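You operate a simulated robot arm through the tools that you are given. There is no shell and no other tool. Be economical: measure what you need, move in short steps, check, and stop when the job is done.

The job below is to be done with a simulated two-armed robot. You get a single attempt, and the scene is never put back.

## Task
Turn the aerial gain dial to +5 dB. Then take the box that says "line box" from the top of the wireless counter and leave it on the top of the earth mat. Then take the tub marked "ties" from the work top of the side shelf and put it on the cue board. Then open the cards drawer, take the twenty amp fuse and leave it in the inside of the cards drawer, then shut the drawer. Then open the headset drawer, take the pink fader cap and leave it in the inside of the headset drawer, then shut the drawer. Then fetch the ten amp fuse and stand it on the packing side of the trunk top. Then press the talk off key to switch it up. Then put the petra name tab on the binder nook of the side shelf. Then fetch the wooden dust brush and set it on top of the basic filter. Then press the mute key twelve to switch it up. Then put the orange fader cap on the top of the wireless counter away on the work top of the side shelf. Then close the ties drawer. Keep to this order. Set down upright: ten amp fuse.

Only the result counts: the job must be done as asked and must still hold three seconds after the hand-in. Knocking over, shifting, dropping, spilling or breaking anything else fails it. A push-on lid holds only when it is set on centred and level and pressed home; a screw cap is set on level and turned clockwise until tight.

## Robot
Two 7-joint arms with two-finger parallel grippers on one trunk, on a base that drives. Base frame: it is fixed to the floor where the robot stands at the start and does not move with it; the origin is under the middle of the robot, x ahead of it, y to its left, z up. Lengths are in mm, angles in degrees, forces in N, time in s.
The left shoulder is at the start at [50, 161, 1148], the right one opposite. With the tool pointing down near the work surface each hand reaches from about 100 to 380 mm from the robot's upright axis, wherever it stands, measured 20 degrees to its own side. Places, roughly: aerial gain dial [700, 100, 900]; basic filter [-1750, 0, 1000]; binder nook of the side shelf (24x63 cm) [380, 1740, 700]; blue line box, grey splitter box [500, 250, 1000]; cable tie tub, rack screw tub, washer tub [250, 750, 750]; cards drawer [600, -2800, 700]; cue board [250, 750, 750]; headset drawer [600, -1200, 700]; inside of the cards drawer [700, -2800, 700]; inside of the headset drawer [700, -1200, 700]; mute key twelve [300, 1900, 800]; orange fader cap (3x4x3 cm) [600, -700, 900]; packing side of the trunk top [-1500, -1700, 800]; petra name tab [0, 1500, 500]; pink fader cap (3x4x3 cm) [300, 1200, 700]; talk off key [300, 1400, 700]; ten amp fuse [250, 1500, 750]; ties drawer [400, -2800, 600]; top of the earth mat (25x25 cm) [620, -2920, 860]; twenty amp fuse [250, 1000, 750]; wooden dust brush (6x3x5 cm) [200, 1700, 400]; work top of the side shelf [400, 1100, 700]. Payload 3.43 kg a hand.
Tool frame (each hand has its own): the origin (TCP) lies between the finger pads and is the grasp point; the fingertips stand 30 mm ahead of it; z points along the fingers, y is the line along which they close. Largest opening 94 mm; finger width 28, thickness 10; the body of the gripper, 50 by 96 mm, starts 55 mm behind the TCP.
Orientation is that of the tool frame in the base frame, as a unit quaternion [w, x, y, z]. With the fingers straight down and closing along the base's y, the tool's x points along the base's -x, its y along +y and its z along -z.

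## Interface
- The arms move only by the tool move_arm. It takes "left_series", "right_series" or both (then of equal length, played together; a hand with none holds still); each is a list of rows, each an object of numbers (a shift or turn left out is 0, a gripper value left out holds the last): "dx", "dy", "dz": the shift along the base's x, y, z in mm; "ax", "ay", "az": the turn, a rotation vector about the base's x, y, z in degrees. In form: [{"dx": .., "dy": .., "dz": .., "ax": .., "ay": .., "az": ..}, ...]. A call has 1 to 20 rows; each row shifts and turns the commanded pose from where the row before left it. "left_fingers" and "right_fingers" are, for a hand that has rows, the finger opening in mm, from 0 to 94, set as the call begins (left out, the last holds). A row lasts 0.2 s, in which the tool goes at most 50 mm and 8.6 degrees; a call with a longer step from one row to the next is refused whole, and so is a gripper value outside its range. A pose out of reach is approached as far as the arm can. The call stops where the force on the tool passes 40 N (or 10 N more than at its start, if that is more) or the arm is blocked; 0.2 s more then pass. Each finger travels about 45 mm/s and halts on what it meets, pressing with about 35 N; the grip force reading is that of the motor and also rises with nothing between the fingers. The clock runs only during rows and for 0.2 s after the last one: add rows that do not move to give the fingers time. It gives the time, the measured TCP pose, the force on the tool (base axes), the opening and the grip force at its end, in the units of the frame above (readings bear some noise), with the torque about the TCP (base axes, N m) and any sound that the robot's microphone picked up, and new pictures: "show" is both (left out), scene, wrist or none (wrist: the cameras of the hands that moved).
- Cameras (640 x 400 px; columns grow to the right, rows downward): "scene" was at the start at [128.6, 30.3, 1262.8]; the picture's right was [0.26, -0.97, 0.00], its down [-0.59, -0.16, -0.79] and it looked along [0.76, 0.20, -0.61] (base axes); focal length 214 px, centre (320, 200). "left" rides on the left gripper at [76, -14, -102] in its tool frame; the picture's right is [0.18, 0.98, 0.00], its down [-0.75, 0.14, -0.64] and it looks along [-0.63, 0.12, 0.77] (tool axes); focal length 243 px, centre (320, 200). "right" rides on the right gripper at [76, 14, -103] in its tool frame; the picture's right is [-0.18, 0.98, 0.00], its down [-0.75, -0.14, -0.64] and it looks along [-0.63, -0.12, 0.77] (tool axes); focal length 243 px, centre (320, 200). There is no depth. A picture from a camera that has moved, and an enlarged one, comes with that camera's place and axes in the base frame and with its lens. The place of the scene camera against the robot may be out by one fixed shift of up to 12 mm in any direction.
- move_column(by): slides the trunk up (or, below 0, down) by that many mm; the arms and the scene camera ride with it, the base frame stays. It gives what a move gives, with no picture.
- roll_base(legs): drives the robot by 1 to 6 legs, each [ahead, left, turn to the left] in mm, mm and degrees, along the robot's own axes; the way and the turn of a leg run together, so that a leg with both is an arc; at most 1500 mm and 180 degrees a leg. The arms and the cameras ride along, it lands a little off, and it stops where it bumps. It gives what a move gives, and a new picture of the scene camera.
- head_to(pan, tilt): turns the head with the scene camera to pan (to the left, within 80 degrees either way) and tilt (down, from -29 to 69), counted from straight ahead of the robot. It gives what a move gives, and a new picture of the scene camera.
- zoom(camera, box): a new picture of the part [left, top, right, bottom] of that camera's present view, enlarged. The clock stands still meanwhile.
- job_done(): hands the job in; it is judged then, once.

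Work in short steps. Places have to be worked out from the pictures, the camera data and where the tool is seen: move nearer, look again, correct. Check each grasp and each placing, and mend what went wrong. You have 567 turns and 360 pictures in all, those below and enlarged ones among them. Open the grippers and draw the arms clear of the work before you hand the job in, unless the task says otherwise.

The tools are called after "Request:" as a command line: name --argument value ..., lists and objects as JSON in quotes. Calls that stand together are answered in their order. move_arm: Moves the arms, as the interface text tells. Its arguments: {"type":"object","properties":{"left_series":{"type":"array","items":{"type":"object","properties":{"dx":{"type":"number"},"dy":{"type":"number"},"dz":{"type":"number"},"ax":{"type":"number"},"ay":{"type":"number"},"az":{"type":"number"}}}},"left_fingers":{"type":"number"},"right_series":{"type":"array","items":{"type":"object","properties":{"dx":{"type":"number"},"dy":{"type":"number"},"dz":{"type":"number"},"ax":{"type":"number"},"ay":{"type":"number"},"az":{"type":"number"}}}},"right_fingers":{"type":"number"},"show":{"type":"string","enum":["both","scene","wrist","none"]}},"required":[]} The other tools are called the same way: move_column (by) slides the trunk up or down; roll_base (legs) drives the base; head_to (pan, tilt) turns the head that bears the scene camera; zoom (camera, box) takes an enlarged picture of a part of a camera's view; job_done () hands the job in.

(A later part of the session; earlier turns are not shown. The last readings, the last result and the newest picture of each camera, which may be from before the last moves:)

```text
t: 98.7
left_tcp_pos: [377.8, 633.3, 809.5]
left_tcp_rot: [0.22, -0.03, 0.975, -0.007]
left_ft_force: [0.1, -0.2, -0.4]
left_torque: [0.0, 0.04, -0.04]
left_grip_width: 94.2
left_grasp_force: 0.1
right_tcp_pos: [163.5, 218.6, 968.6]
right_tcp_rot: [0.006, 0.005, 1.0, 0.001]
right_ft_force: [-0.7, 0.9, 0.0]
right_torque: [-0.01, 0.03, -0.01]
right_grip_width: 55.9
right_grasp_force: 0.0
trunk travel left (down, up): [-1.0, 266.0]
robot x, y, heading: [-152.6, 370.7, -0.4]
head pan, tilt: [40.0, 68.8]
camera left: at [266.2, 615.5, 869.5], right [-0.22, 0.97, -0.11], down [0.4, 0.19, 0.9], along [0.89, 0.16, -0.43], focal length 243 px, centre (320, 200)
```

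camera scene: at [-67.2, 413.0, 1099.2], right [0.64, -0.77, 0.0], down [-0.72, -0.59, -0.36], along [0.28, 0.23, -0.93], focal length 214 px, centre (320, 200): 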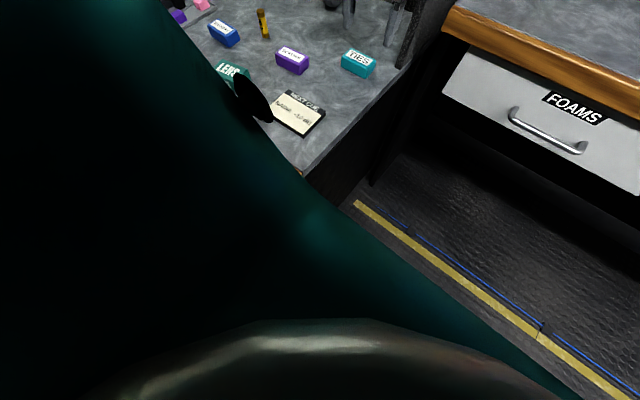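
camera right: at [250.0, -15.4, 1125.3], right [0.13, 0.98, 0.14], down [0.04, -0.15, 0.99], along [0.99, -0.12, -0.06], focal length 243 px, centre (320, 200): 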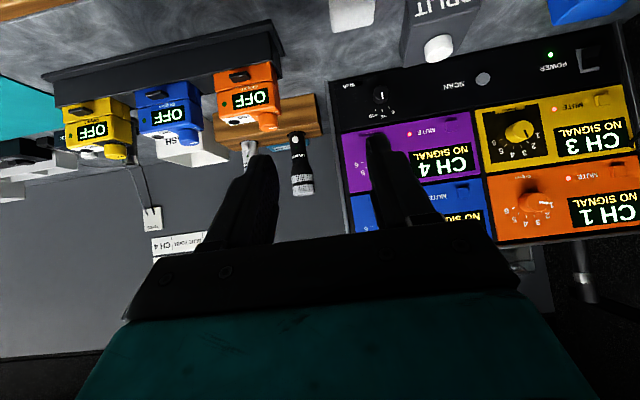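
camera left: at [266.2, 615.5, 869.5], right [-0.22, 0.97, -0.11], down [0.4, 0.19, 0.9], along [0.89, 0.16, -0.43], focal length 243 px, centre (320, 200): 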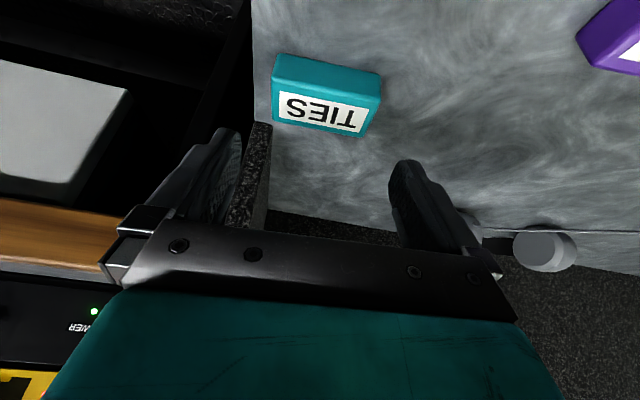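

Working with shelf z≈700: tub x 385–420, y 597–670, yaw ≈ 7°, top ≈ 733. I move in over it to z 765 and check.

Request:
move_arm --left_series '[{"dx": 7, "dz": -15, "az": 3.5}, {"dx": 7, "dz": -15}, {"dz": -15}, {}]' --show "wrist"

```text
t: 99.7
left_tcp_pos: [392.6, 634.4, 763.3]
left_tcp_rot: [0.22, -0.06, 0.974, 0.0]
left_ft_force: [0.0, 0.0, 0.4]
left_torque: [-0.01, -0.05, -0.01]
left_grip_width: 94.0
left_grasp_force: 0.0
right_tcp_pos: [163.6, 218.2, 968.6]
right_tcp_rot: [0.006, 0.004, 1.0, 0.002]
right_ft_force: [-0.1, 0.1, -0.2]
right_torque: [-0.02, 0.01, 0.02]
right_grip_width: 55.9
right_grasp_force: 0.1
trunk travel left (down, up): [-1.0, 266.0]
robot x, y, heading: [-153.7, 368.9, -0.6]
head pan, tilt: [40.0, 68.8]
camera left: at [282.3, 608.5, 824.0], right [-0.28, 0.95, -0.1], down [0.38, 0.21, 0.9], along [0.88, 0.21, -0.43], focal length 243 px, centre (320, 200)
```

left: 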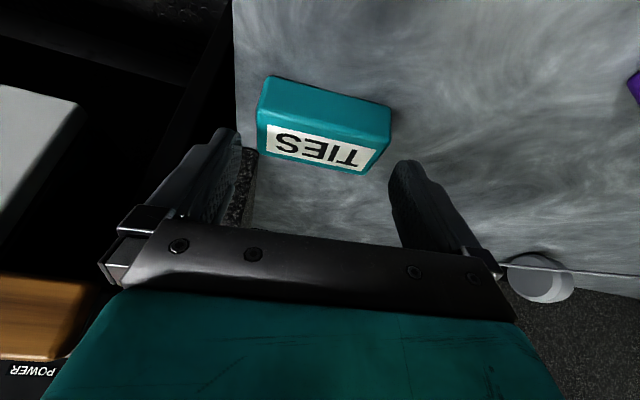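

Triangulated: tub top z≈738, centre [393, 631]. I finish the descent to TCP z 743.

Request:
move_arm --left_series '[{"dx": -8, "dy": -3}, {"dz": -7}, {"dz": -7}, {"dz": -6}, {}]' --show "wrist"

```text
t: 100.9
left_tcp_pos: [383.1, 630.0, 744.6]
left_tcp_rot: [0.219, -0.06, 0.974, 0.0]
left_ft_force: [1.0, -0.3, 0.6]
left_torque: [-0.01, 0.01, -0.01]
left_grip_width: 94.2
left_grasp_force: 0.1
right_tcp_pos: [163.4, 219.3, 968.0]
right_tcp_rot: [0.006, 0.006, 1.0, 0.002]
right_ft_force: [0.4, 1.3, 1.2]
right_torque: [-0.02, 0.0, 0.0]
right_grip_width: 56.2
right_grasp_force: 0.0
trunk travel left (down, up): [-1.0, 266.0]
robot x, y, heading: [-155.0, 373.2, -0.4]
head pan, tilt: [40.0, 68.8]
camera left: at [273.6, 605.2, 804.9], right [-0.28, 0.95, -0.1], down [0.39, 0.21, 0.9], along [0.88, 0.21, -0.43], focal length 243 px, centre (320, 200)
```

left: 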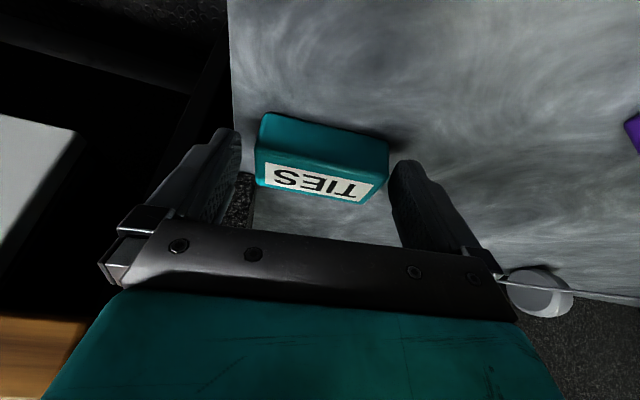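

Request:
move_arm --left_series '[{}, {}, {}, {}, {}]' --left_fingers 55 --show "wrist"

```text
t: 102.1
left_tcp_pos: [384.4, 629.3, 745.2]
left_tcp_rot: [0.219, -0.06, 0.974, -0.001]
left_ft_force: [0.1, -0.1, 0.0]
left_torque: [0.02, -0.05, -0.02]
left_grip_width: 80.2
left_grasp_force: 34.6
right_tcp_pos: [163.1, 219.3, 968.7]
right_tcp_rot: [0.007, 0.005, 1.0, 0.002]
right_ft_force: [-0.4, -0.6, -0.6]
right_torque: [0.0, 0.0, 0.01]
right_grip_width: 55.9
right_grasp_force: 0.1
trunk travel left (down, up): [-1.0, 266.0]
robot x, y, heading: [-154.8, 369.9, -0.5]
head pan, tilt: [40.0, 68.8]
camera left: at [273.6, 605.1, 805.0], right [-0.28, 0.95, -0.1], down [0.39, 0.21, 0.9], along [0.88, 0.21, -0.43], focal length 243 px, centre (320, 200)
```

left: 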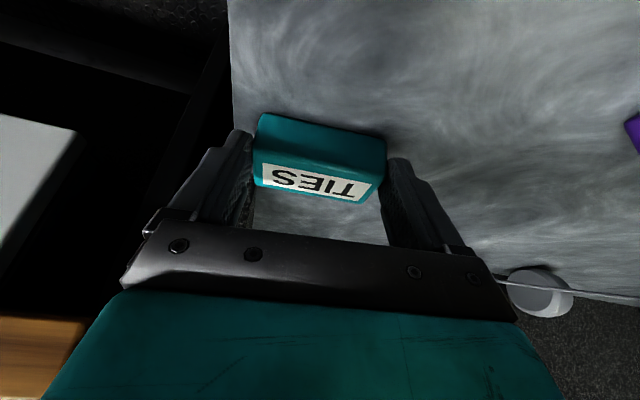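

Tub held (80 mm). I lift it 75 mm and carry it toward the cue board, then look.

Request:
move_arm --left_series '[{"dz": 15}, {"dz": 20}, {"dz": 20}, {"dz": 20}, {"dx": -35, "dy": 8}, {"dx": -35, "dy": 8}, {"dx": -35, "dy": 8}, {"dx": -30, "dy": 8}]' --show "wrist"

Request:
head_to --pan 55 --tilt 50

```text
t: 103.9
left_tcp_pos: [250.3, 661.1, 821.3]
left_tcp_rot: [0.219, -0.06, 0.974, 0.0]
left_ft_force: [-0.5, -0.1, -0.9]
left_torque: [0.0, 0.02, 0.05]
left_grip_width: 79.8
left_grasp_force: 35.4
right_tcp_pos: [162.2, 219.2, 967.6]
right_tcp_rot: [0.005, 0.006, 1.0, 0.001]
right_ft_force: [0.2, 0.2, 0.9]
right_torque: [0.03, -0.02, 0.02]
right_grip_width: 56.3
right_grasp_force: 0.0
trunk travel left (down, up): [-1.0, 266.0]
robot x, y, heading: [-155.3, 368.8, -0.4]
head pan, tilt: [40.0, 68.8]
camera left: at [139.6, 636.2, 880.8], right [-0.28, 0.95, -0.1], down [0.38, 0.21, 0.9], along [0.88, 0.21, -0.43], focal length 243 px, centre (320, 200)
```

left: 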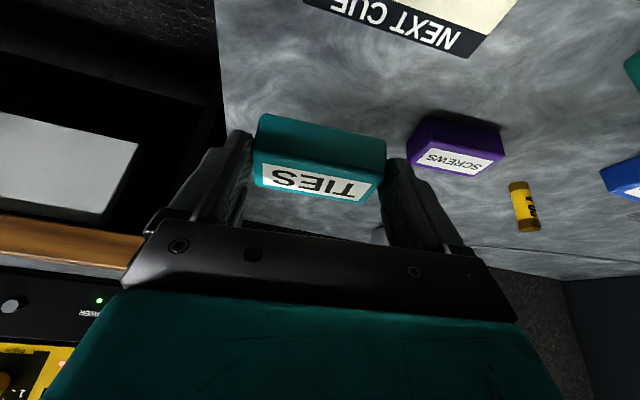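

```text
t: 104.8
left_tcp_pos: [250.6, 660.7, 820.1]
left_tcp_rot: [0.22, -0.059, 0.974, -0.001]
left_ft_force: [-0.4, 0.1, -0.7]
left_torque: [0.02, -0.01, 0.0]
left_grip_width: 79.6
left_grasp_force: 34.3
right_tcp_pos: [162.6, 219.1, 968.6]
right_tcp_rot: [0.006, 0.005, 1.0, 0.002]
right_ft_force: [-0.3, 0.5, -0.2]
right_torque: [0.0, -0.02, 0.0]
right_grip_width: 55.9
right_grasp_force: 0.0
trunk travel left (down, up): [-1.0, 266.0]
robot x, y, heading: [-155.0, 371.0, -0.5]
head pan, tilt: [55.0, 50.0]
camera scene: at [-65.3, 440.0, 1071.1], right [0.81, -0.58, 0.0], down [-0.45, -0.62, -0.64], along [0.37, 0.52, -0.77], focal length 214 px, centre (320, 200)
```

scene: 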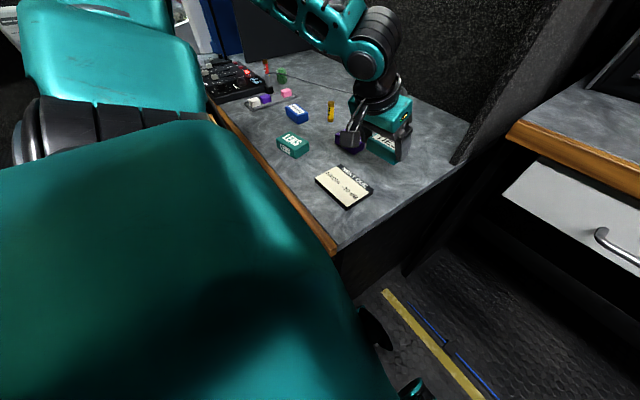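

The cue board spans x 135–228, y 632–753 at z≈700. I carry the tub over its centre and lower toward it.

Request:
move_arm --left_series '[{"dx": -26, "dy": 10}, {"dx": -26, "dy": 10}, {"dx": -26, "dy": 9}, {"dz": -15}, {"dz": -15}, {"dz": -15}, {}]' --show "both"

```text
t: 106.3
left_tcp_pos: [179.2, 694.5, 774.9]
left_tcp_rot: [0.22, -0.06, 0.974, -0.001]
left_ft_force: [0.1, 0.2, -0.6]
left_torque: [0.05, 0.03, -0.03]
left_grip_width: 79.3
left_grasp_force: 34.8
left hand out of reach, approached as far as the arm can: row 3
right_tcp_pos: [163.7, 219.9, 967.2]
right_tcp_rot: [0.006, 0.005, 1.0, 0.002]
right_ft_force: [-0.5, -0.5, 0.7]
right_torque: [0.04, 0.01, -0.02]
right_grip_width: 55.8
right_grasp_force: 0.0
trunk travel left (down, up): [-1.0, 266.0]
robot x, y, heading: [-157.0, 370.2, -0.2]
head pan, tilt: [55.0, 50.0]
camera scene: at [-65.2, 440.0, 1071.1], right [0.81, -0.58, 0.0], down [-0.44, -0.62, -0.64], along [0.37, 0.52, -0.77], focal length 214 px, centre (320, 200)
camera left: at [69.4, 669.5, 835.8], right [-0.28, 0.95, -0.11], down [0.39, 0.21, 0.9], along [0.88, 0.21, -0.43], focal length 243 px, centre (320, 200)
```

scene: 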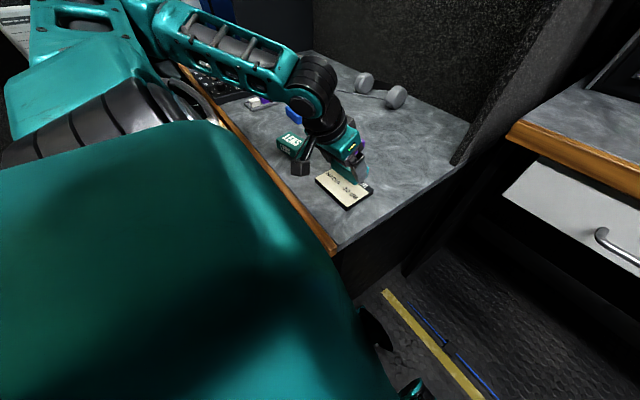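
left: 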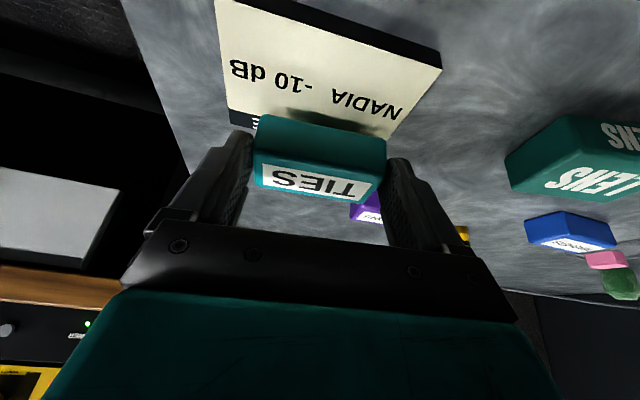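

The tub is above the board's middle. I lower in small steps until it touches.

Request:
move_arm --left_series '[{"dz": -8}, {"dz": -6}, {"dz": -4}, {"dz": -3}, {}]' --show "wrist"

```text
t: 107.5
left_tcp_pos: [180.5, 695.4, 756.5]
left_tcp_rot: [0.225, -0.059, 0.973, 0.001]
left_ft_force: [2.3, 1.9, 28.6]
left_torque: [0.45, -0.23, -0.11]
left_grip_width: 79.3
left_grasp_force: 34.9
right_tcp_pos: [162.3, 218.8, 968.9]
right_tcp_rot: [0.007, 0.005, 1.0, 0.003]
right_ft_force: [0.3, -0.7, 0.4]
right_torque: [0.03, 0.01, -0.01]
right_grip_width: 56.1
right_grasp_force: 0.0
trunk travel left (down, up): [-1.0, 266.0]
robot x, y, heading: [-155.8, 368.4, -0.1]
head pan, tilt: [55.0, 50.0]
camera left: at [70.0, 669.8, 816.7], right [-0.28, 0.96, -0.1], down [0.38, 0.21, 0.9], along [0.88, 0.21, -0.42], focal length 243 px, centre (320, 200)
```

left: 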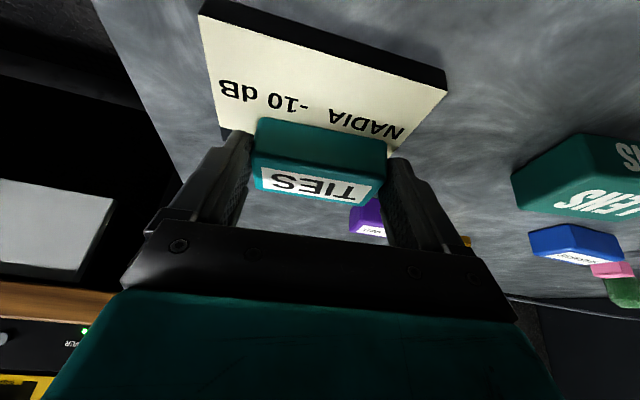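

Contact (28 N). I ease up 2 mm, open, and withdraw straight up along the fingers.

Request:
move_arm --left_series '[{"dz": 2}, {}]' --show "none"

Request:
move_arm --left_series '[{}, {}, {"dz": 10}, {"dz": 15}, {"dz": 20}, {"dz": 25}]' --left_fingers 94 --show "both"

```text
t: 108.2
left_tcp_pos: [180.5, 694.6, 758.3]
left_tcp_rot: [0.221, -0.059, 0.973, 0.0]
left_ft_force: [5.5, 1.5, 18.2]
left_torque: [0.7, -0.56, -0.12]
left_grip_width: 79.0
left_grasp_force: 35.0
right_tcp_pos: [162.0, 219.8, 968.9]
right_tcp_rot: [0.007, 0.005, 1.0, 0.002]
right_ft_force: [-0.3, 0.7, 0.1]
right_torque: [0.03, -0.03, 0.02]
right_grip_width: 55.9
right_grasp_force: 0.1
trunk travel left (down, up): [-1.0, 266.0]
robot x, y, heading: [-156.6, 368.3, -0.4]
head pan, tilt: [55.0, 50.0]
```

```text
t: 109.5
left_tcp_pos: [179.3, 696.5, 825.6]
left_tcp_rot: [0.218, -0.06, 0.974, 0.0]
left_ft_force: [-0.3, 0.0, -0.1]
left_torque: [-0.03, -0.02, -0.01]
left_grip_width: 94.1
left_grasp_force: 0.1
right_tcp_pos: [163.6, 219.8, 967.3]
right_tcp_rot: [0.006, 0.005, 1.0, 0.001]
right_ft_force: [-0.4, -0.1, 0.4]
right_torque: [0.01, 0.01, -0.02]
right_grip_width: 55.8
right_grasp_force: 0.0
trunk travel left (down, up): [-1.0, 266.0]
robot x, y, heading: [-155.2, 370.0, -0.4]
head pan, tilt: [55.0, 50.0]
camera scene: at [-65.3, 440.0, 1071.1], right [0.81, -0.58, 0.0], down [-0.44, -0.62, -0.64], along [0.37, 0.52, -0.77], focal length 214 px, centre (320, 200)
camera left: at [69.9, 670.5, 886.9], right [-0.28, 0.95, -0.1], down [0.39, 0.21, 0.9], along [0.88, 0.21, -0.43], focal length 243 px, centre (320, 200)
```

scene: 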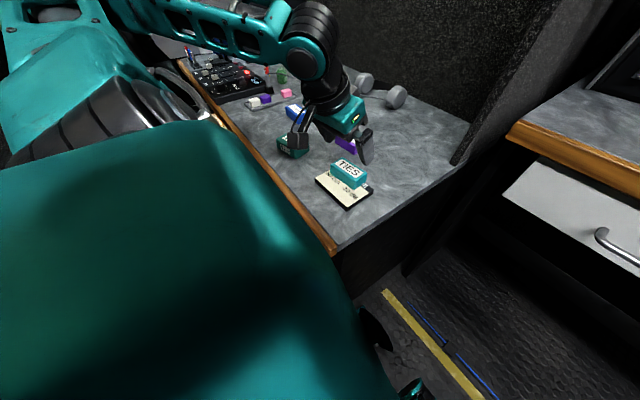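
left: 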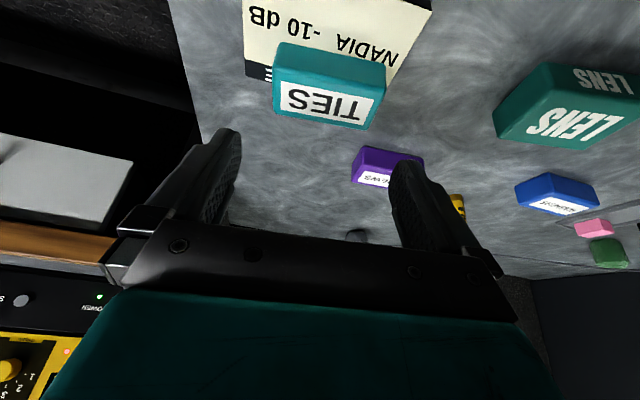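

Request:
zoom --camera "scene" --box '[180, 40, 400, 230]'

```text
2.11 times, centred on (290, 135) of scene
camera zoom: at [-65.3, 440.0, 1071.1], right [0.81, -0.58, 0.0], down [-0.44, -0.62, -0.64], along [0.37, 0.52, -0.77], focal length 452 px, centre (383, 337)
```

zoom: 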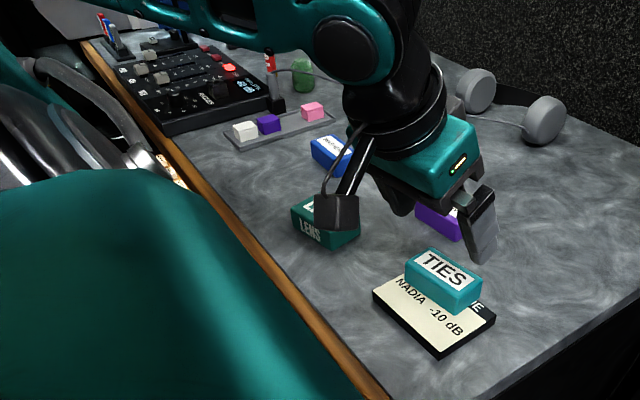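

The tub sits fully on the cue board. Now for the twenty amp fuse (amber cylinder near [345, 965]). I raise the trunk, back off and drive left for a look.

Request:
move_arm --left_series '[{"dz": 25, "ay": 8.3}, {"dz": 25, "ay": 8.3}, {"dz": 25, "ay": 8.4}]' --show "none"

Request:
move_column --by 150

Request:
roll_base --legs '[[-130, 0, 0], [0, 500, 0]]'

Request:
head_to --pan 10 --tilt 40

```text
t: 110.3
left_tcp_pos: [178.8, 695.6, 900.2]
left_tcp_rot: [0.003, -0.058, 0.998, 0.012]
left_ft_force: [-0.8, -0.1, 0.1]
left_torque: [-0.02, -0.03, -0.01]
left_grip_width: 94.1
left_grasp_force: 0.0
right_tcp_pos: [163.8, 218.1, 968.5]
right_tcp_rot: [0.006, 0.005, 1.0, 0.002]
right_ft_force: [0.1, -0.6, 0.4]
right_torque: [-0.02, 0.02, 0.02]
right_grip_width: 56.0
right_grasp_force: 0.0
trunk travel left (down, up): [-1.0, 266.0]
robot x, y, heading: [-150.8, 370.4, -0.5]
head pan, tilt: [55.0, 50.0]
```

```text
t: 112.1
left_tcp_pos: [178.1, 694.7, 1050.5]
left_tcp_rot: [0.005, -0.058, 0.998, 0.012]
left_ft_force: [0.0, -0.2, -0.2]
left_torque: [0.0, 0.0, -0.04]
left_grip_width: 94.0
left_grasp_force: 0.2
right_tcp_pos: [163.2, 218.2, 1117.5]
right_tcp_rot: [0.006, 0.006, 1.0, 0.002]
right_ft_force: [0.1, 0.0, 0.4]
right_torque: [0.05, 0.0, -0.03]
right_grip_width: 56.1
right_grasp_force: 0.1
trunk travel left (down, up): [-151.0, 116.0]
robot x, y, heading: [-156.0, 368.7, -0.3]
head pan, tilt: [55.0, 50.0]
```

```text
t: 115.9
left_tcp_pos: [52.4, 1198.6, 1050.1]
left_tcp_rot: [0.004, -0.06, 0.998, 0.012]
left_ft_force: [0.4, 0.5, -0.3]
left_torque: [-0.02, 0.0, 0.01]
left_grip_width: 94.0
left_grasp_force: 0.0
right_tcp_pos: [38.4, 722.0, 1118.2]
right_tcp_rot: [0.006, 0.003, 1.0, 0.002]
right_ft_force: [0.1, -0.4, 0.3]
right_torque: [0.0, 0.0, 0.02]
right_grip_width: 55.9
right_grasp_force: 0.0
trunk travel left (down, up): [-151.0, 116.0]
robot x, y, heading: [-285.3, 871.0, -0.4]
head pan, tilt: [55.0, 50.0]
camera scene: at [-190.7, 942.4, 1221.1], right [0.82, -0.58, 0.0], down [-0.44, -0.63, -0.64], along [0.37, 0.52, -0.77], focal length 214 px, centre (320, 200)
```

scene: 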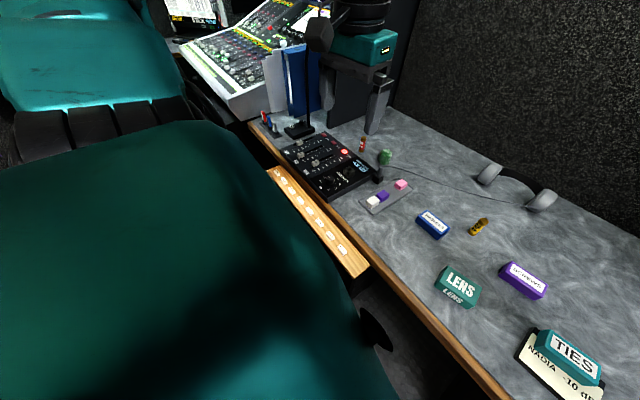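

```text
t: 117.0
left_tcp_pos: [52.4, 1199.0, 1050.5]
left_tcp_rot: [0.004, -0.06, 0.998, 0.012]
left_ft_force: [0.2, -0.2, -0.5]
left_torque: [0.0, -0.02, 0.0]
left_grip_width: 94.1
left_grasp_force: 0.1
right_tcp_pos: [38.0, 721.5, 1118.5]
right_tcp_rot: [0.005, 0.003, 1.0, 0.002]
right_ft_force: [-0.4, 0.6, 0.2]
right_torque: [-0.04, -0.02, -0.01]
right_grip_width: 55.7
right_grasp_force: 0.2
trunk travel left (down, up): [-151.0, 116.0]
robot x, y, heading: [-280.8, 870.6, -0.6]
head pan, tilt: [10.0, 40.0]
camera scene: at [-151.4, 893.7, 1235.3], right [0.17, -0.99, 0.0], down [-0.63, -0.11, -0.77], along [0.75, 0.13, -0.64], focal length 214 px, centre (320, 200)
```

scene: 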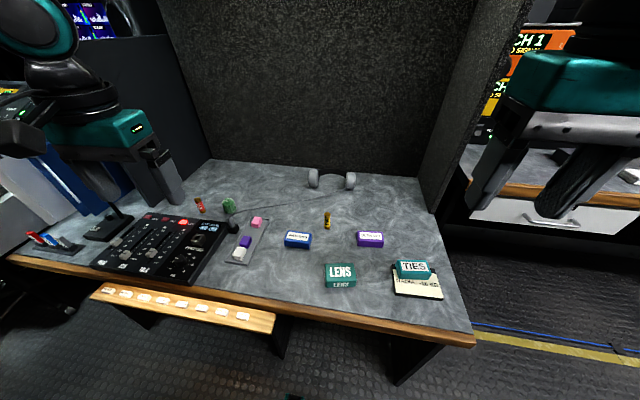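

Request:
zoom --camera "scene" --box '[180, 170, 400, 300]'

Request:
zoom --camera "scene" --box '[0, 180, 260, 340]'

```text
2.91 times, centred on (290, 235) of scene
camera zoom: at [-151.4, 893.7, 1235.3], right [0.17, -0.99, 0.0], down [-0.63, -0.11, -0.77], along [0.75, 0.13, -0.64], focal length 624 px, centre (407, 98)
```

zoom: 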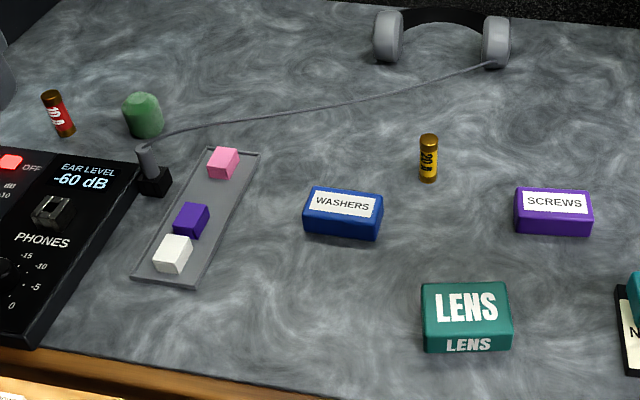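

```text
2.46 times, centred on (130, 260) of scene
camera zoom: at [-151.4, 893.7, 1235.3], right [0.17, -0.99, 0.0], down [-0.63, -0.11, -0.77], along [0.75, 0.13, -0.64], focal length 528 px, centre (788, 52)
```

zoom: 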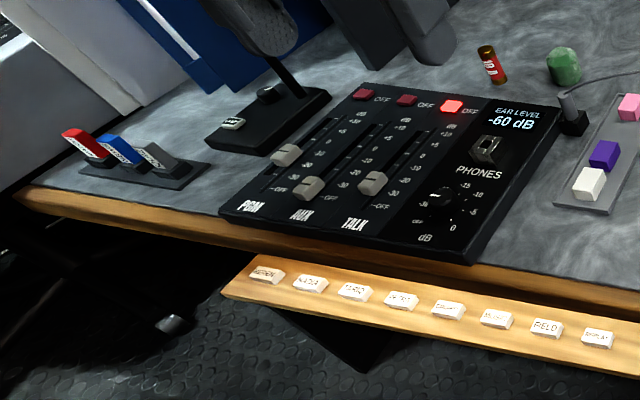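

The amber fuse reads "20A" and stands upright near [330, 942]; the red one is 10A. I shift the base right so the left hand can reach it, and bring the hand over.

Request:
roll_base --legs '[[20, -135, 0.6]]'

Request:
move_arm --left_series '[{"dx": 25, "dy": -20, "dz": -20, "ay": -7.5, "az": -3.4}, {"dx": 25, "dy": -20, "dz": -20, "ay": -7.5, "az": -3.4}, {"dx": 25, "dy": -20, "dz": -20, "ay": -7.5}, {"dx": 25, "dy": -20, "dz": -20, "ay": -7.5}, {"dx": 25, "dy": -20, "dz": -15}]' --left_fingers 60 --show "wrist"

```text
t: 118.3
left_tcp_pos: [68.5, 1068.5, 1051.2]
left_tcp_rot: [0.004, -0.064, 0.998, 0.014]
left_ft_force: [0.1, -1.1, 0.9]
left_torque: [0.04, -0.01, 0.01]
left_grip_width: 94.2
left_grasp_force: 0.0
right_tcp_pos: [59.5, 592.4, 1117.9]
right_tcp_rot: [0.006, 0.0, 1.0, 0.002]
right_ft_force: [-0.9, -0.2, 0.1]
right_torque: [0.01, -0.01, 0.05]
right_grip_width: 55.7
right_grasp_force: 0.0
trunk travel left (down, up): [-151.0, 116.0]
robot x, y, heading: [-261.8, 737.0, 0.4]
head pan, tilt: [10.0, 40.0]
camera scene: at [-131.9, 761.6, 1235.3], right [0.18, -0.98, 0.0], down [-0.63, -0.11, -0.77], along [0.75, 0.14, -0.64], focal length 214 px, centre (320, 200)
```

scene: 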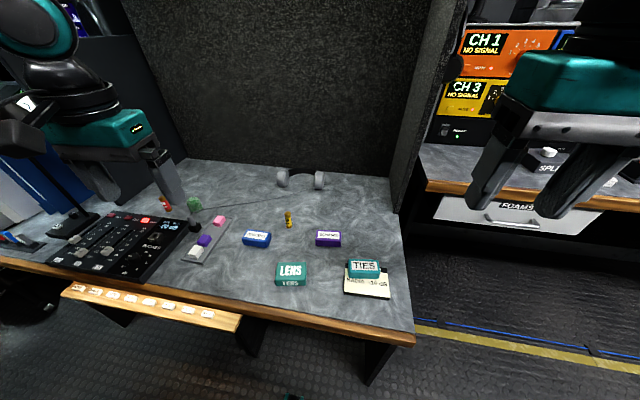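

```text
t: 119.5
left_tcp_pos: [196.0, 968.3, 955.1]
left_tcp_rot: [0.263, -0.007, 0.965, 0.002]
left_ft_force: [-0.3, -0.1, -0.4]
left_torque: [0.0, 0.0, 0.02]
left_grip_width: 59.9
left_grasp_force: 0.0
right_tcp_pos: [59.3, 592.4, 1117.3]
right_tcp_rot: [0.006, -0.001, 1.0, 0.002]
right_ft_force: [0.1, -0.8, -0.1]
right_torque: [0.03, -0.04, -0.01]
right_grip_width: 56.0
right_grasp_force: 0.1
trunk travel left (down, up): [-151.0, 116.0]
robot x, y, heading: [-262.4, 735.8, 0.2]
head pan, tilt: [10.0, 40.0]
camera left: at [79.3, 952.6, 1005.2], right [-0.17, 0.98, -0.09], down [0.32, 0.14, 0.94], along [0.93, 0.13, -0.34], focal length 243 px, centre (320, 200)
```

left: 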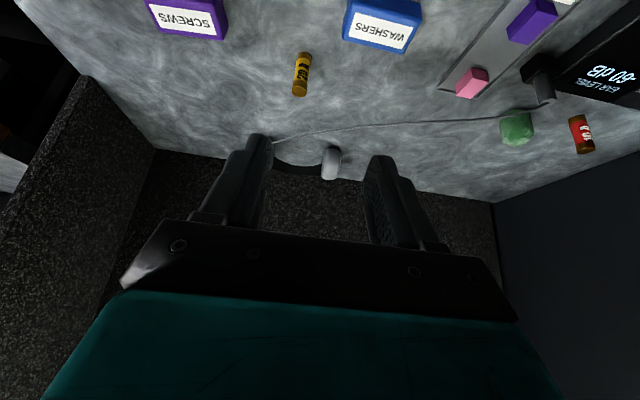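

The fuse stands at [335, 947], 65 mm tall. I lower the trunk 150 mm and approach above it.

Request:
move_column --by -150

Request:
move_arm --left_series '[{"dx": 30, "dy": -7}, {"dx": 30, "dy": -7}, {"dx": 30, "dy": -7}, {}]' --show "wrist"

```text
t: 121.3
left_tcp_pos: [195.6, 969.3, 806.0]
left_tcp_rot: [0.263, -0.006, 0.965, 0.003]
left_ft_force: [0.3, -0.5, -0.1]
left_torque: [-0.01, 0.02, -0.01]
left_grip_width: 60.2
left_grasp_force: 0.0
right_tcp_pos: [59.6, 592.9, 968.0]
right_tcp_rot: [0.006, 0.0, 1.0, 0.002]
right_ft_force: [-0.2, -0.4, -0.4]
right_torque: [0.01, 0.03, 0.0]
right_grip_width: 56.2
right_grasp_force: 0.0
trunk travel left (down, up): [-1.0, 266.0]
robot x, y, heading: [-262.9, 737.2, 0.1]
head pan, tilt: [10.0, 40.0]
```

```text
t: 122.3
left_tcp_pos: [286.0, 949.1, 805.6]
left_tcp_rot: [0.262, -0.007, 0.965, 0.004]
left_ft_force: [0.6, -0.6, 0.5]
left_torque: [-0.02, 0.03, -0.02]
left_grip_width: 59.9
left_grasp_force: 0.0
right_tcp_pos: [59.0, 591.0, 968.9]
right_tcp_rot: [0.006, -0.002, 1.0, 0.002]
right_ft_force: [0.0, 0.1, -0.1]
right_torque: [-0.02, -0.04, -0.03]
right_grip_width: 56.3
right_grasp_force: 0.1
trunk travel left (down, up): [-1.0, 266.0]
robot x, y, heading: [-258.3, 738.6, 0.1]
head pan, tilt: [10.0, 40.0]
camera left: at [168.5, 933.4, 856.0], right [-0.17, 0.98, -0.09], down [0.32, 0.14, 0.94], along [0.93, 0.13, -0.34], focal length 243 px, centre (320, 200)
```

left: 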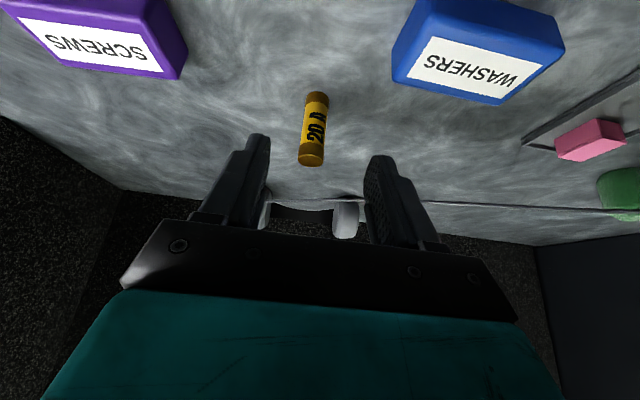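

Request:
move_arm --left_series '[{"dz": -20, "dy": -3}, {"dz": -20}, {"dz": -18}, {"dx": 15}, {"dx": 15}, {"dx": 14}, {}]' --show "wrist"

```text
t: 123.9
left_tcp_pos: [322.1, 952.2, 754.9]
left_tcp_rot: [0.264, -0.006, 0.964, 0.003]
left_ft_force: [0.2, 0.1, 1.2]
left_torque: [0.0, 0.03, 0.0]
left_grip_width: 60.2
left_grasp_force: 0.0
left hand out of reach, approached as far as the arm can: row 5, 6
right_tcp_pos: [58.6, 593.4, 966.8]
right_tcp_rot: [0.006, -0.001, 1.0, 0.002]
right_ft_force: [-0.2, 0.3, 1.1]
right_torque: [-0.02, 0.0, -0.01]
right_grip_width: 55.8
right_grasp_force: 0.0
trunk travel left (down, up): [-1.0, 266.0]
robot x, y, heading: [-263.7, 737.6, 0.4]
head pan, tilt: [10.0, 40.0]
camera left: at [204.6, 937.4, 805.0], right [-0.17, 0.98, -0.09], down [0.32, 0.14, 0.94], along [0.93, 0.13, -0.34], focal length 243 px, centre (320, 200)
```

left: 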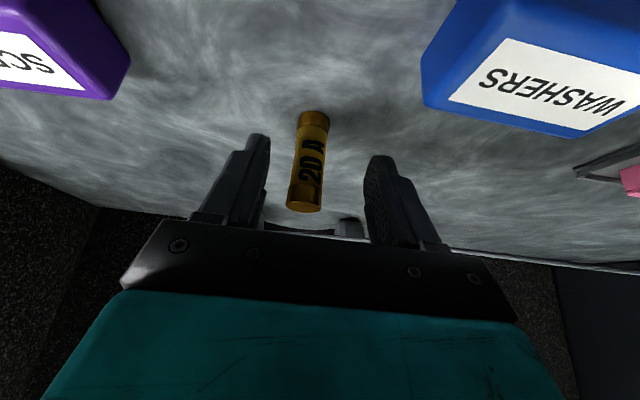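

The fuse is between the fingertips but 6 mm off-centre. I correct sideways, then close.

Request:
move_arm --left_series '[{"dy": -3, "dx": 1}, {"dy": -3, "dx": 1}, {}]' --show "none"

Request:
move_arm --left_series '[{}, {}, {}, {}, {}]' --left_fingers 5 --show "wrist"

```text
t: 124.7
left_tcp_pos: [319.2, 948.8, 755.8]
left_tcp_rot: [0.263, -0.007, 0.965, 0.002]
left_ft_force: [0.9, -0.8, 0.2]
left_torque: [-0.03, 0.01, -0.02]
left_grip_width: 60.3
left_grasp_force: 0.0
left hand out of reach, approached as far as the arm can: row 2
right_tcp_pos: [59.1, 592.4, 968.3]
right_tcp_rot: [0.006, 0.0, 1.0, 0.001]
right_ft_force: [0.1, -0.3, -0.7]
right_torque: [0.0, -0.01, -0.03]
right_grip_width: 55.9
right_grasp_force: 0.2
trunk travel left (down, up): [-1.0, 266.0]
robot x, y, heading: [-259.4, 737.8, 0.2]
head pan, tilt: [10.0, 40.0]
```

```text
t: 125.9
left_tcp_pos: [319.9, 949.8, 758.3]
left_tcp_rot: [0.263, -0.006, 0.965, 0.002]
left_ft_force: [0.7, 1.1, 0.0]
left_torque: [0.04, -0.02, -0.01]
left_grip_width: 19.5
left_grasp_force: 35.1
right_tcp_pos: [58.9, 592.1, 968.3]
right_tcp_rot: [0.006, -0.002, 1.0, 0.002]
right_ft_force: [0.3, -0.5, 0.3]
right_torque: [0.05, 0.01, 0.02]
right_grip_width: 56.0
right_grasp_force: 0.1
trunk travel left (down, up): [-1.0, 266.0]
robot x, y, heading: [-262.5, 734.0, 0.3]
head pan, tilt: [10.0, 40.0]
camera left: at [203.1, 934.3, 807.0], right [-0.17, 0.98, -0.09], down [0.32, 0.14, 0.94], along [0.93, 0.13, -0.34], focal length 243 px, centre (320, 200)
```

left: 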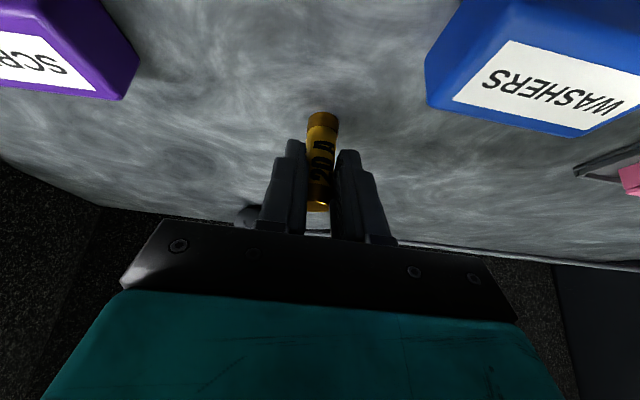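

The 20A fuse is held (19.5 mm). I lift with the trunk, draw the arm back and drive to the cards drawer.

Request:
move_column --by 200

Request:
move_arm --left_series '[{"dx": -35, "dy": 12}, {"dx": -35, "dy": 12}, {"dx": -35, "dy": 12}, {"dx": -35, "dy": 12}]' --show "wrist"

Request:
roll_base --legs '[[-100, 0, 0], [0, -1480, 0], [0, -1000, 0]]'

```text
t: 128.1
left_tcp_pos: [319.3, 949.9, 956.9]
left_tcp_rot: [0.262, -0.007, 0.965, 0.003]
left_ft_force: [-0.3, -1.0, 0.1]
left_torque: [-0.02, 0.0, -0.01]
left_grip_width: 19.4
left_grasp_force: 35.0
right_tcp_pos: [59.4, 592.2, 1168.5]
right_tcp_rot: [0.007, -0.001, 1.0, 0.002]
right_ft_force: [-0.3, 0.8, -1.1]
right_torque: [0.01, -0.05, -0.03]
right_grip_width: 55.8
right_grasp_force: 0.0
trunk travel left (down, up): [-201.0, 66.0]
robot x, y, heading: [-256.9, 739.5, 0.4]
head pan, tilt: [10.0, 40.0]
```

```text
t: 129.1
left_tcp_pos: [180.5, 998.9, 957.0]
left_tcp_rot: [0.263, -0.007, 0.965, 0.002]
left_ft_force: [0.4, 0.4, 0.2]
left_torque: [0.01, -0.02, -0.02]
left_grip_width: 19.2
left_grasp_force: 35.5
right_tcp_pos: [58.8, 593.0, 1166.7]
right_tcp_rot: [0.006, -0.002, 1.0, 0.001]
right_ft_force: [-1.1, -0.1, 0.1]
right_torque: [-0.03, 0.01, -0.03]
right_grip_width: 56.0
right_grasp_force: 0.1
trunk travel left (down, up): [-201.0, 66.0]
robot x, y, heading: [-261.2, 737.1, 0.2]
head pan, tilt: [10.0, 40.0]
camera left: at [63.3, 983.0, 1006.6], right [-0.17, 0.98, -0.09], down [0.32, 0.15, 0.94], along [0.93, 0.13, -0.34], focal length 243 px, centre (320, 200)
```

left: 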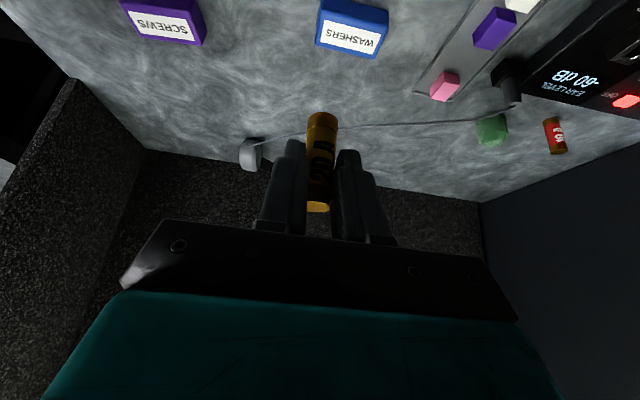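

```text
t: 141.8
left_tcp_pos: [92.9, -1449.8, 955.9]
left_tcp_rot: [0.262, -0.016, 0.965, 0.005]
left_ft_force: [0.3, -0.2, -0.4]
left_torque: [0.03, -0.02, 0.01]
left_grip_width: 19.3
left_grasp_force: 35.0
right_tcp_pos: [-22.2, -1858.2, 1167.8]
right_tcp_rot: [0.006, -0.01, 1.0, 0.002]
right_ft_force: [-0.6, -0.3, -0.7]
right_torque: [-0.01, -0.02, 0.03]
right_grip_width: 56.0
right_grasp_force: 0.1
trunk travel left (down, up): [-201.0, 66.0]
robot x, y, heading: [-348.5, -1716.1, 1.1]
head pan, tilt: [10.0, 40.0]
camera scene: at [-215.8, -1692.2, 1285.3], right [0.2, -0.98, 0.0], down [-0.63, -0.13, -0.77], along [0.75, 0.15, -0.64], focal length 214 px, centre (320, 200)
```

scene: 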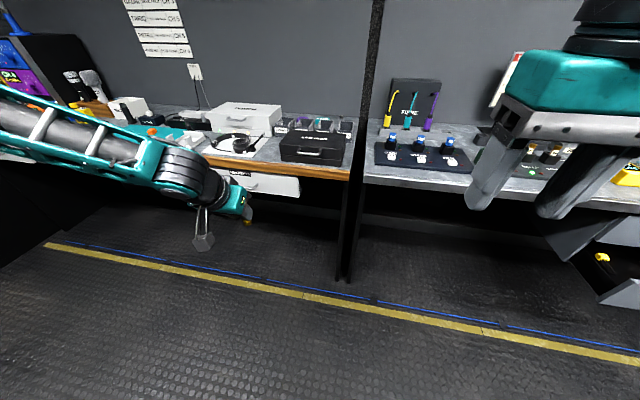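

I go on to y ≈ −2900, staying at x ≈ −200.

Request:
roll_base --legs '[[0, 0, -1.6], [140, -1185, 0]]'

Request:
head_to --pan 5 --tilt 45

```text
t: 148.2
left_tcp_pos: [234.1, -2633.5, 956.6]
left_tcp_rot: [0.262, -0.006, 0.965, 0.003]
left_ft_force: [0.1, -0.1, -0.7]
left_torque: [0.02, -0.01, -0.01]
left_grip_width: 19.4
left_grasp_force: 34.4
right_tcp_pos: [113.1, -3039.6, 1168.1]
right_tcp_rot: [0.006, -0.001, 1.0, 0.002]
right_ft_force: [0.8, -0.1, -0.4]
right_torque: [0.02, 0.0, -0.02]
right_grip_width: 56.1
right_grasp_force: 0.1
trunk travel left (down, up): [-201.0, 66.0]
robot x, y, heading: [-209.9, -2892.7, 0.1]
head pan, tilt: [10.0, 40.0]
camera scene: at [-78.4, -2868.2, 1285.3], right [0.18, -0.98, 0.0], down [-0.63, -0.11, -0.77], along [0.75, 0.14, -0.64], focal length 214 px, centre (320, 200)
```

scene: 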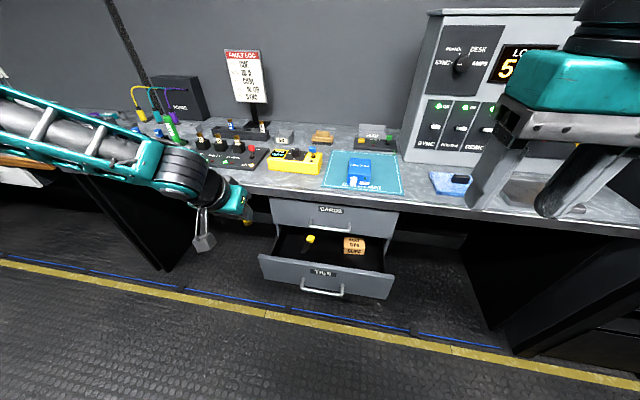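

```text
t: 148.9
left_tcp_pos: [234.3, -2632.9, 955.8]
left_tcp_rot: [0.262, -0.006, 0.965, 0.002]
left_ft_force: [-0.2, -1.2, -1.0]
left_torque: [-0.04, 0.02, 0.01]
left_grip_width: 19.5
left_grasp_force: 35.3
right_tcp_pos: [112.1, -3039.0, 1167.4]
right_tcp_rot: [0.006, 0.0, 1.0, 0.001]
right_ft_force: [-0.3, 0.1, -0.2]
right_torque: [0.01, -0.03, -0.01]
right_grip_width: 56.0
right_grasp_force: 0.1
trunk travel left (down, up): [-201.0, 66.0]
robot x, y, heading: [-208.6, -2894.2, 0.0]
head pan, tilt: [5.0, 45.0]
camera scene: at [-81.2, -2875.6, 1278.1], right [0.09, -1.0, 0.0], down [-0.7, -0.06, -0.71], along [0.7, 0.06, -0.71], focal length 214 px, centre (320, 200)
```

scene: 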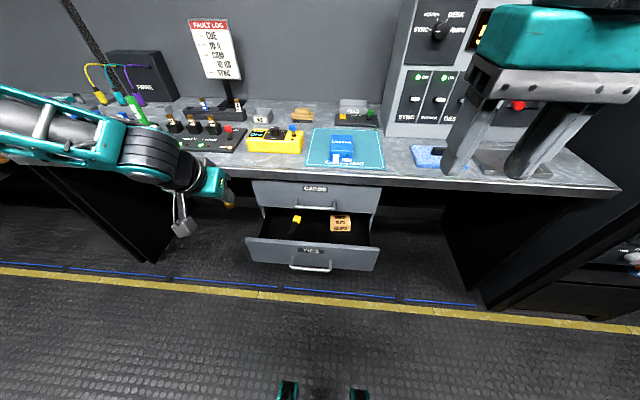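

The cards drawer handle looks to be around [420, −2830, 735]. I turn the right hand so it points forward with the fingers closing vertically, to grip the bar.

Request:
move_arm --right_series '[{"az": 8.5, "dy": 10}, {"az": 8.5, "dy": 10}, {"az": 8.5, "dy": 10}, {"az": 8.5, "dy": 10}, {"az": 8.5, "dy": 10}, {"az": 8.5, "dy": 10}, {"az": 8.5, "dy": 10}, {"az": 8.5, "dy": 10}, {"az": 8.5, "dy": 10}, {"az": 8.5, "dy": 10}]' --show "none"

Request:
move_arm --right_series '[{"ay": -8.5}, {"ay": -8.5}, {"ay": -8.5}, {"ay": -8.5}, {"ay": -8.5}, {"ay": -8.5}, {"ay": -8.5}, {"ay": -8.5}, {"ay": -8.5}, {"ay": -8.5}, {"ay": -5}]' --show "none"

```text
t: 151.1
left_tcp_pos: [234.4, -2633.0, 957.3]
left_tcp_rot: [0.263, -0.007, 0.965, 0.003]
left_ft_force: [1.1, -0.2, -1.7]
left_torque: [-0.01, -0.02, -0.01]
left_grip_width: 19.4
left_grasp_force: 34.5
right_tcp_pos: [112.2, -2937.6, 1168.3]
right_tcp_rot: [0.003, -0.678, 0.735, 0.005]
right_ft_force: [-0.4, -0.2, 0.3]
right_torque: [-0.02, 0.05, -0.01]
right_grip_width: 56.0
right_grasp_force: 0.1
trunk travel left (down, up): [-201.0, 66.0]
robot x, y, heading: [-206.7, -2890.6, 0.0]
head pan, tilt: [5.0, 45.0]
```

```text
t: 153.5
left_tcp_pos: [233.9, -2631.4, 957.1]
left_tcp_rot: [0.263, -0.007, 0.965, 0.003]
left_ft_force: [0.4, 0.5, -1.3]
left_torque: [-0.01, 0.07, 0.03]
left_grip_width: 19.4
left_grasp_force: 34.9
right_tcp_pos: [126.2, -2911.3, 1175.7]
right_tcp_rot: [0.523, -0.481, 0.519, -0.475]
right_ft_force: [-0.4, 0.8, -0.6]
right_torque: [0.04, -0.02, 0.04]
right_grip_width: 56.1
right_grasp_force: 0.0
right hand out of reach, approached as far as the arm can: row 8, 9, 10
trunk travel left (down, up): [-201.0, 66.0]
robot x, y, heading: [-203.4, -2889.5, 0.1]
head pan, tilt: [5.0, 45.0]
```

Request:
move_column --by -150

Request:
move_arm --right_series '[{"dx": 10, "dy": 10, "dz": -40}, {"dx": 10, "dy": 10, "dz": -40}, {"dx": 10, "dy": 10, "dz": -40}, {"dx": 10, "dy": 10, "dz": -40}, {"dx": 10, "dy": 10, "dz": -40}]' --right_fingers 70 --show "both"

```text
t: 155.2
left_tcp_pos: [233.8, -2632.4, 805.9]
left_tcp_rot: [0.262, -0.006, 0.965, 0.002]
left_ft_force: [-0.3, -1.0, -0.3]
left_torque: [0.0, -0.01, 0.04]
left_grip_width: 19.5
left_grasp_force: 35.2
right_tcp_pos: [125.3, -2910.7, 1025.9]
right_tcp_rot: [0.523, -0.481, 0.519, -0.475]
right_ft_force: [0.0, 0.4, 0.0]
right_torque: [0.0, 0.01, -0.04]
right_grip_width: 56.4
right_grasp_force: 0.1
trunk travel left (down, up): [-51.0, 216.0]
robot x, y, heading: [-207.4, -2895.7, -0.0]
head pan, tilt: [5.0, 45.0]
```

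```text
t: 156.4
left_tcp_pos: [234.7, -2632.0, 806.7]
left_tcp_rot: [0.262, -0.006, 0.965, 0.003]
left_ft_force: [-0.3, 0.0, -0.5]
left_torque: [-0.03, -0.01, -0.03]
left_grip_width: 19.4
left_grasp_force: 35.3
right_tcp_pos: [189.1, -2862.2, 831.2]
right_tcp_rot: [0.522, -0.482, 0.519, -0.474]
right_ft_force: [0.6, 0.3, -0.1]
right_torque: [0.01, 0.02, 0.0]
right_grip_width: 70.1
right_grasp_force: 0.1
right hand out of reach, approached as far as the arm can: row 4, 5
trunk travel left (down, up): [-51.0, 216.0]
robot x, y, heading: [-205.7, -2886.1, 0.3]
head pan, tilt: [5.0, 45.0]
camera scene: at [-81.1, -2875.7, 1128.1], right [0.09, -1.0, 0.0], down [-0.7, -0.06, -0.71], along [0.7, 0.06, -0.71], focal length 214 px, centre (320, 200)
camera right: at [87.2, -2939.6, 810.0], right [-0.01, 0.27, -0.96], down [-0.65, 0.73, 0.21], along [0.76, 0.63, 0.17], focal length 243 px, centre (320, 200)
```

scene: 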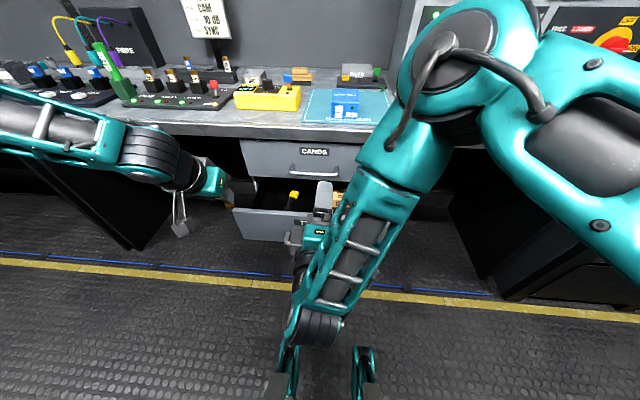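
right: 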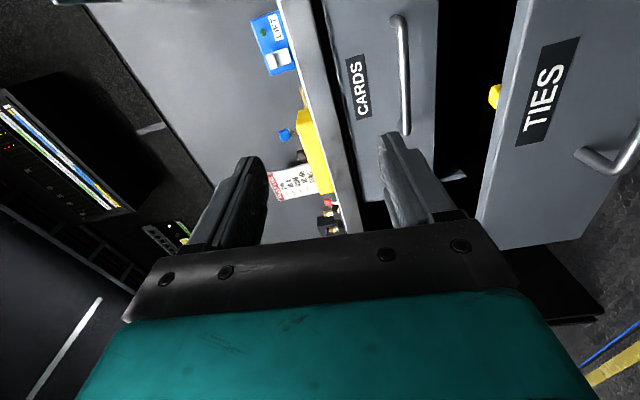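

The bar is at about [418, −2833, 728]. I lower the trunk the rest and advance toward it.

Request:
move_column --by -50

Request:
move_arm --right_series '[{"dx": 25, "dy": 5, "dz": -9}, {"dx": 25, "dy": 5, "dz": -9}, {"dx": 25, "dy": 5, "dz": -9}, {"dx": 25, "dy": 5, "dz": -9}, {"dx": 20, "dy": 5, "dz": -9}, {"dx": 10, "dy": 4, "dz": -8}]' --show "both"

```text
t: 157.3
left_tcp_pos: [234.1, -2632.4, 757.0]
left_tcp_rot: [0.264, -0.007, 0.965, 0.003]
left_ft_force: [-0.4, 0.8, -0.1]
left_torque: [-0.01, 0.03, 0.0]
left_grip_width: 19.4
left_grasp_force: 35.3
right_tcp_pos: [187.6, -2863.1, 781.5]
right_tcp_rot: [0.522, -0.483, 0.52, -0.473]
right_ft_force: [0.7, -0.2, -0.8]
right_torque: [0.02, -0.02, -0.01]
right_grip_width: 69.9
right_grasp_force: 0.0
trunk travel left (down, up): [-1.0, 266.0]
robot x, y, heading: [-207.4, -2893.9, 0.2]
head pan, tilt: [5.0, 45.0]
```

```text
t: 158.7
left_tcp_pos: [235.0, -2632.3, 756.0]
left_tcp_rot: [0.262, -0.007, 0.965, 0.003]
left_ft_force: [0.2, -0.4, -0.4]
left_torque: [0.01, 0.0, 0.03]
left_grip_width: 19.6
left_grasp_force: 35.3
right_tcp_pos: [318.7, -2834.7, 727.7]
right_tcp_rot: [0.523, -0.482, 0.52, -0.473]
right_ft_force: [-0.4, 0.1, 0.0]
right_torque: [-0.02, 0.0, 0.02]
right_grip_width: 70.2
right_grasp_force: 0.1
trunk travel left (down, up): [-1.0, 266.0]
robot x, y, heading: [-207.0, -2892.9, -0.1]
head pan, tilt: [5.0, 45.0]
camera scene: at [-81.2, -2875.7, 1078.1], right [0.09, -1.0, 0.0], down [-0.7, -0.06, -0.71], along [0.7, 0.06, -0.71], focal length 214 px, centre (320, 200)
camera right: at [216.6, -2910.5, 707.1], right [-0.01, 0.27, -0.96], down [-0.65, 0.73, 0.21], along [0.76, 0.63, 0.17], focal length 243 px, centre (320, 200)
```

scene: 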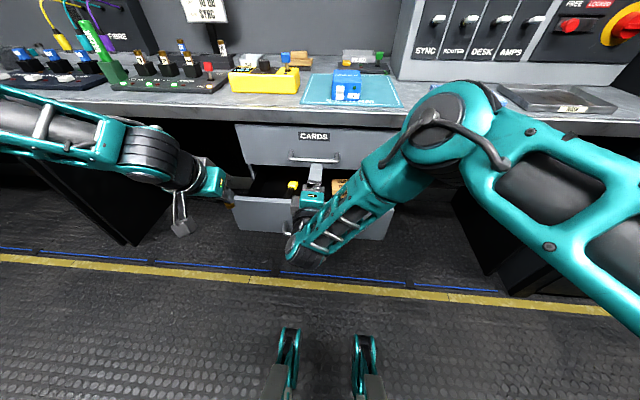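
right: 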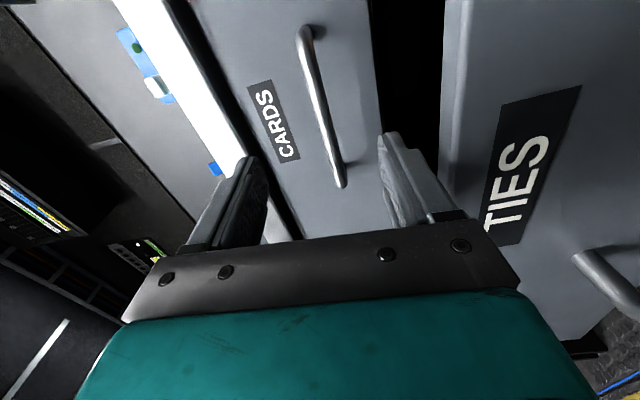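

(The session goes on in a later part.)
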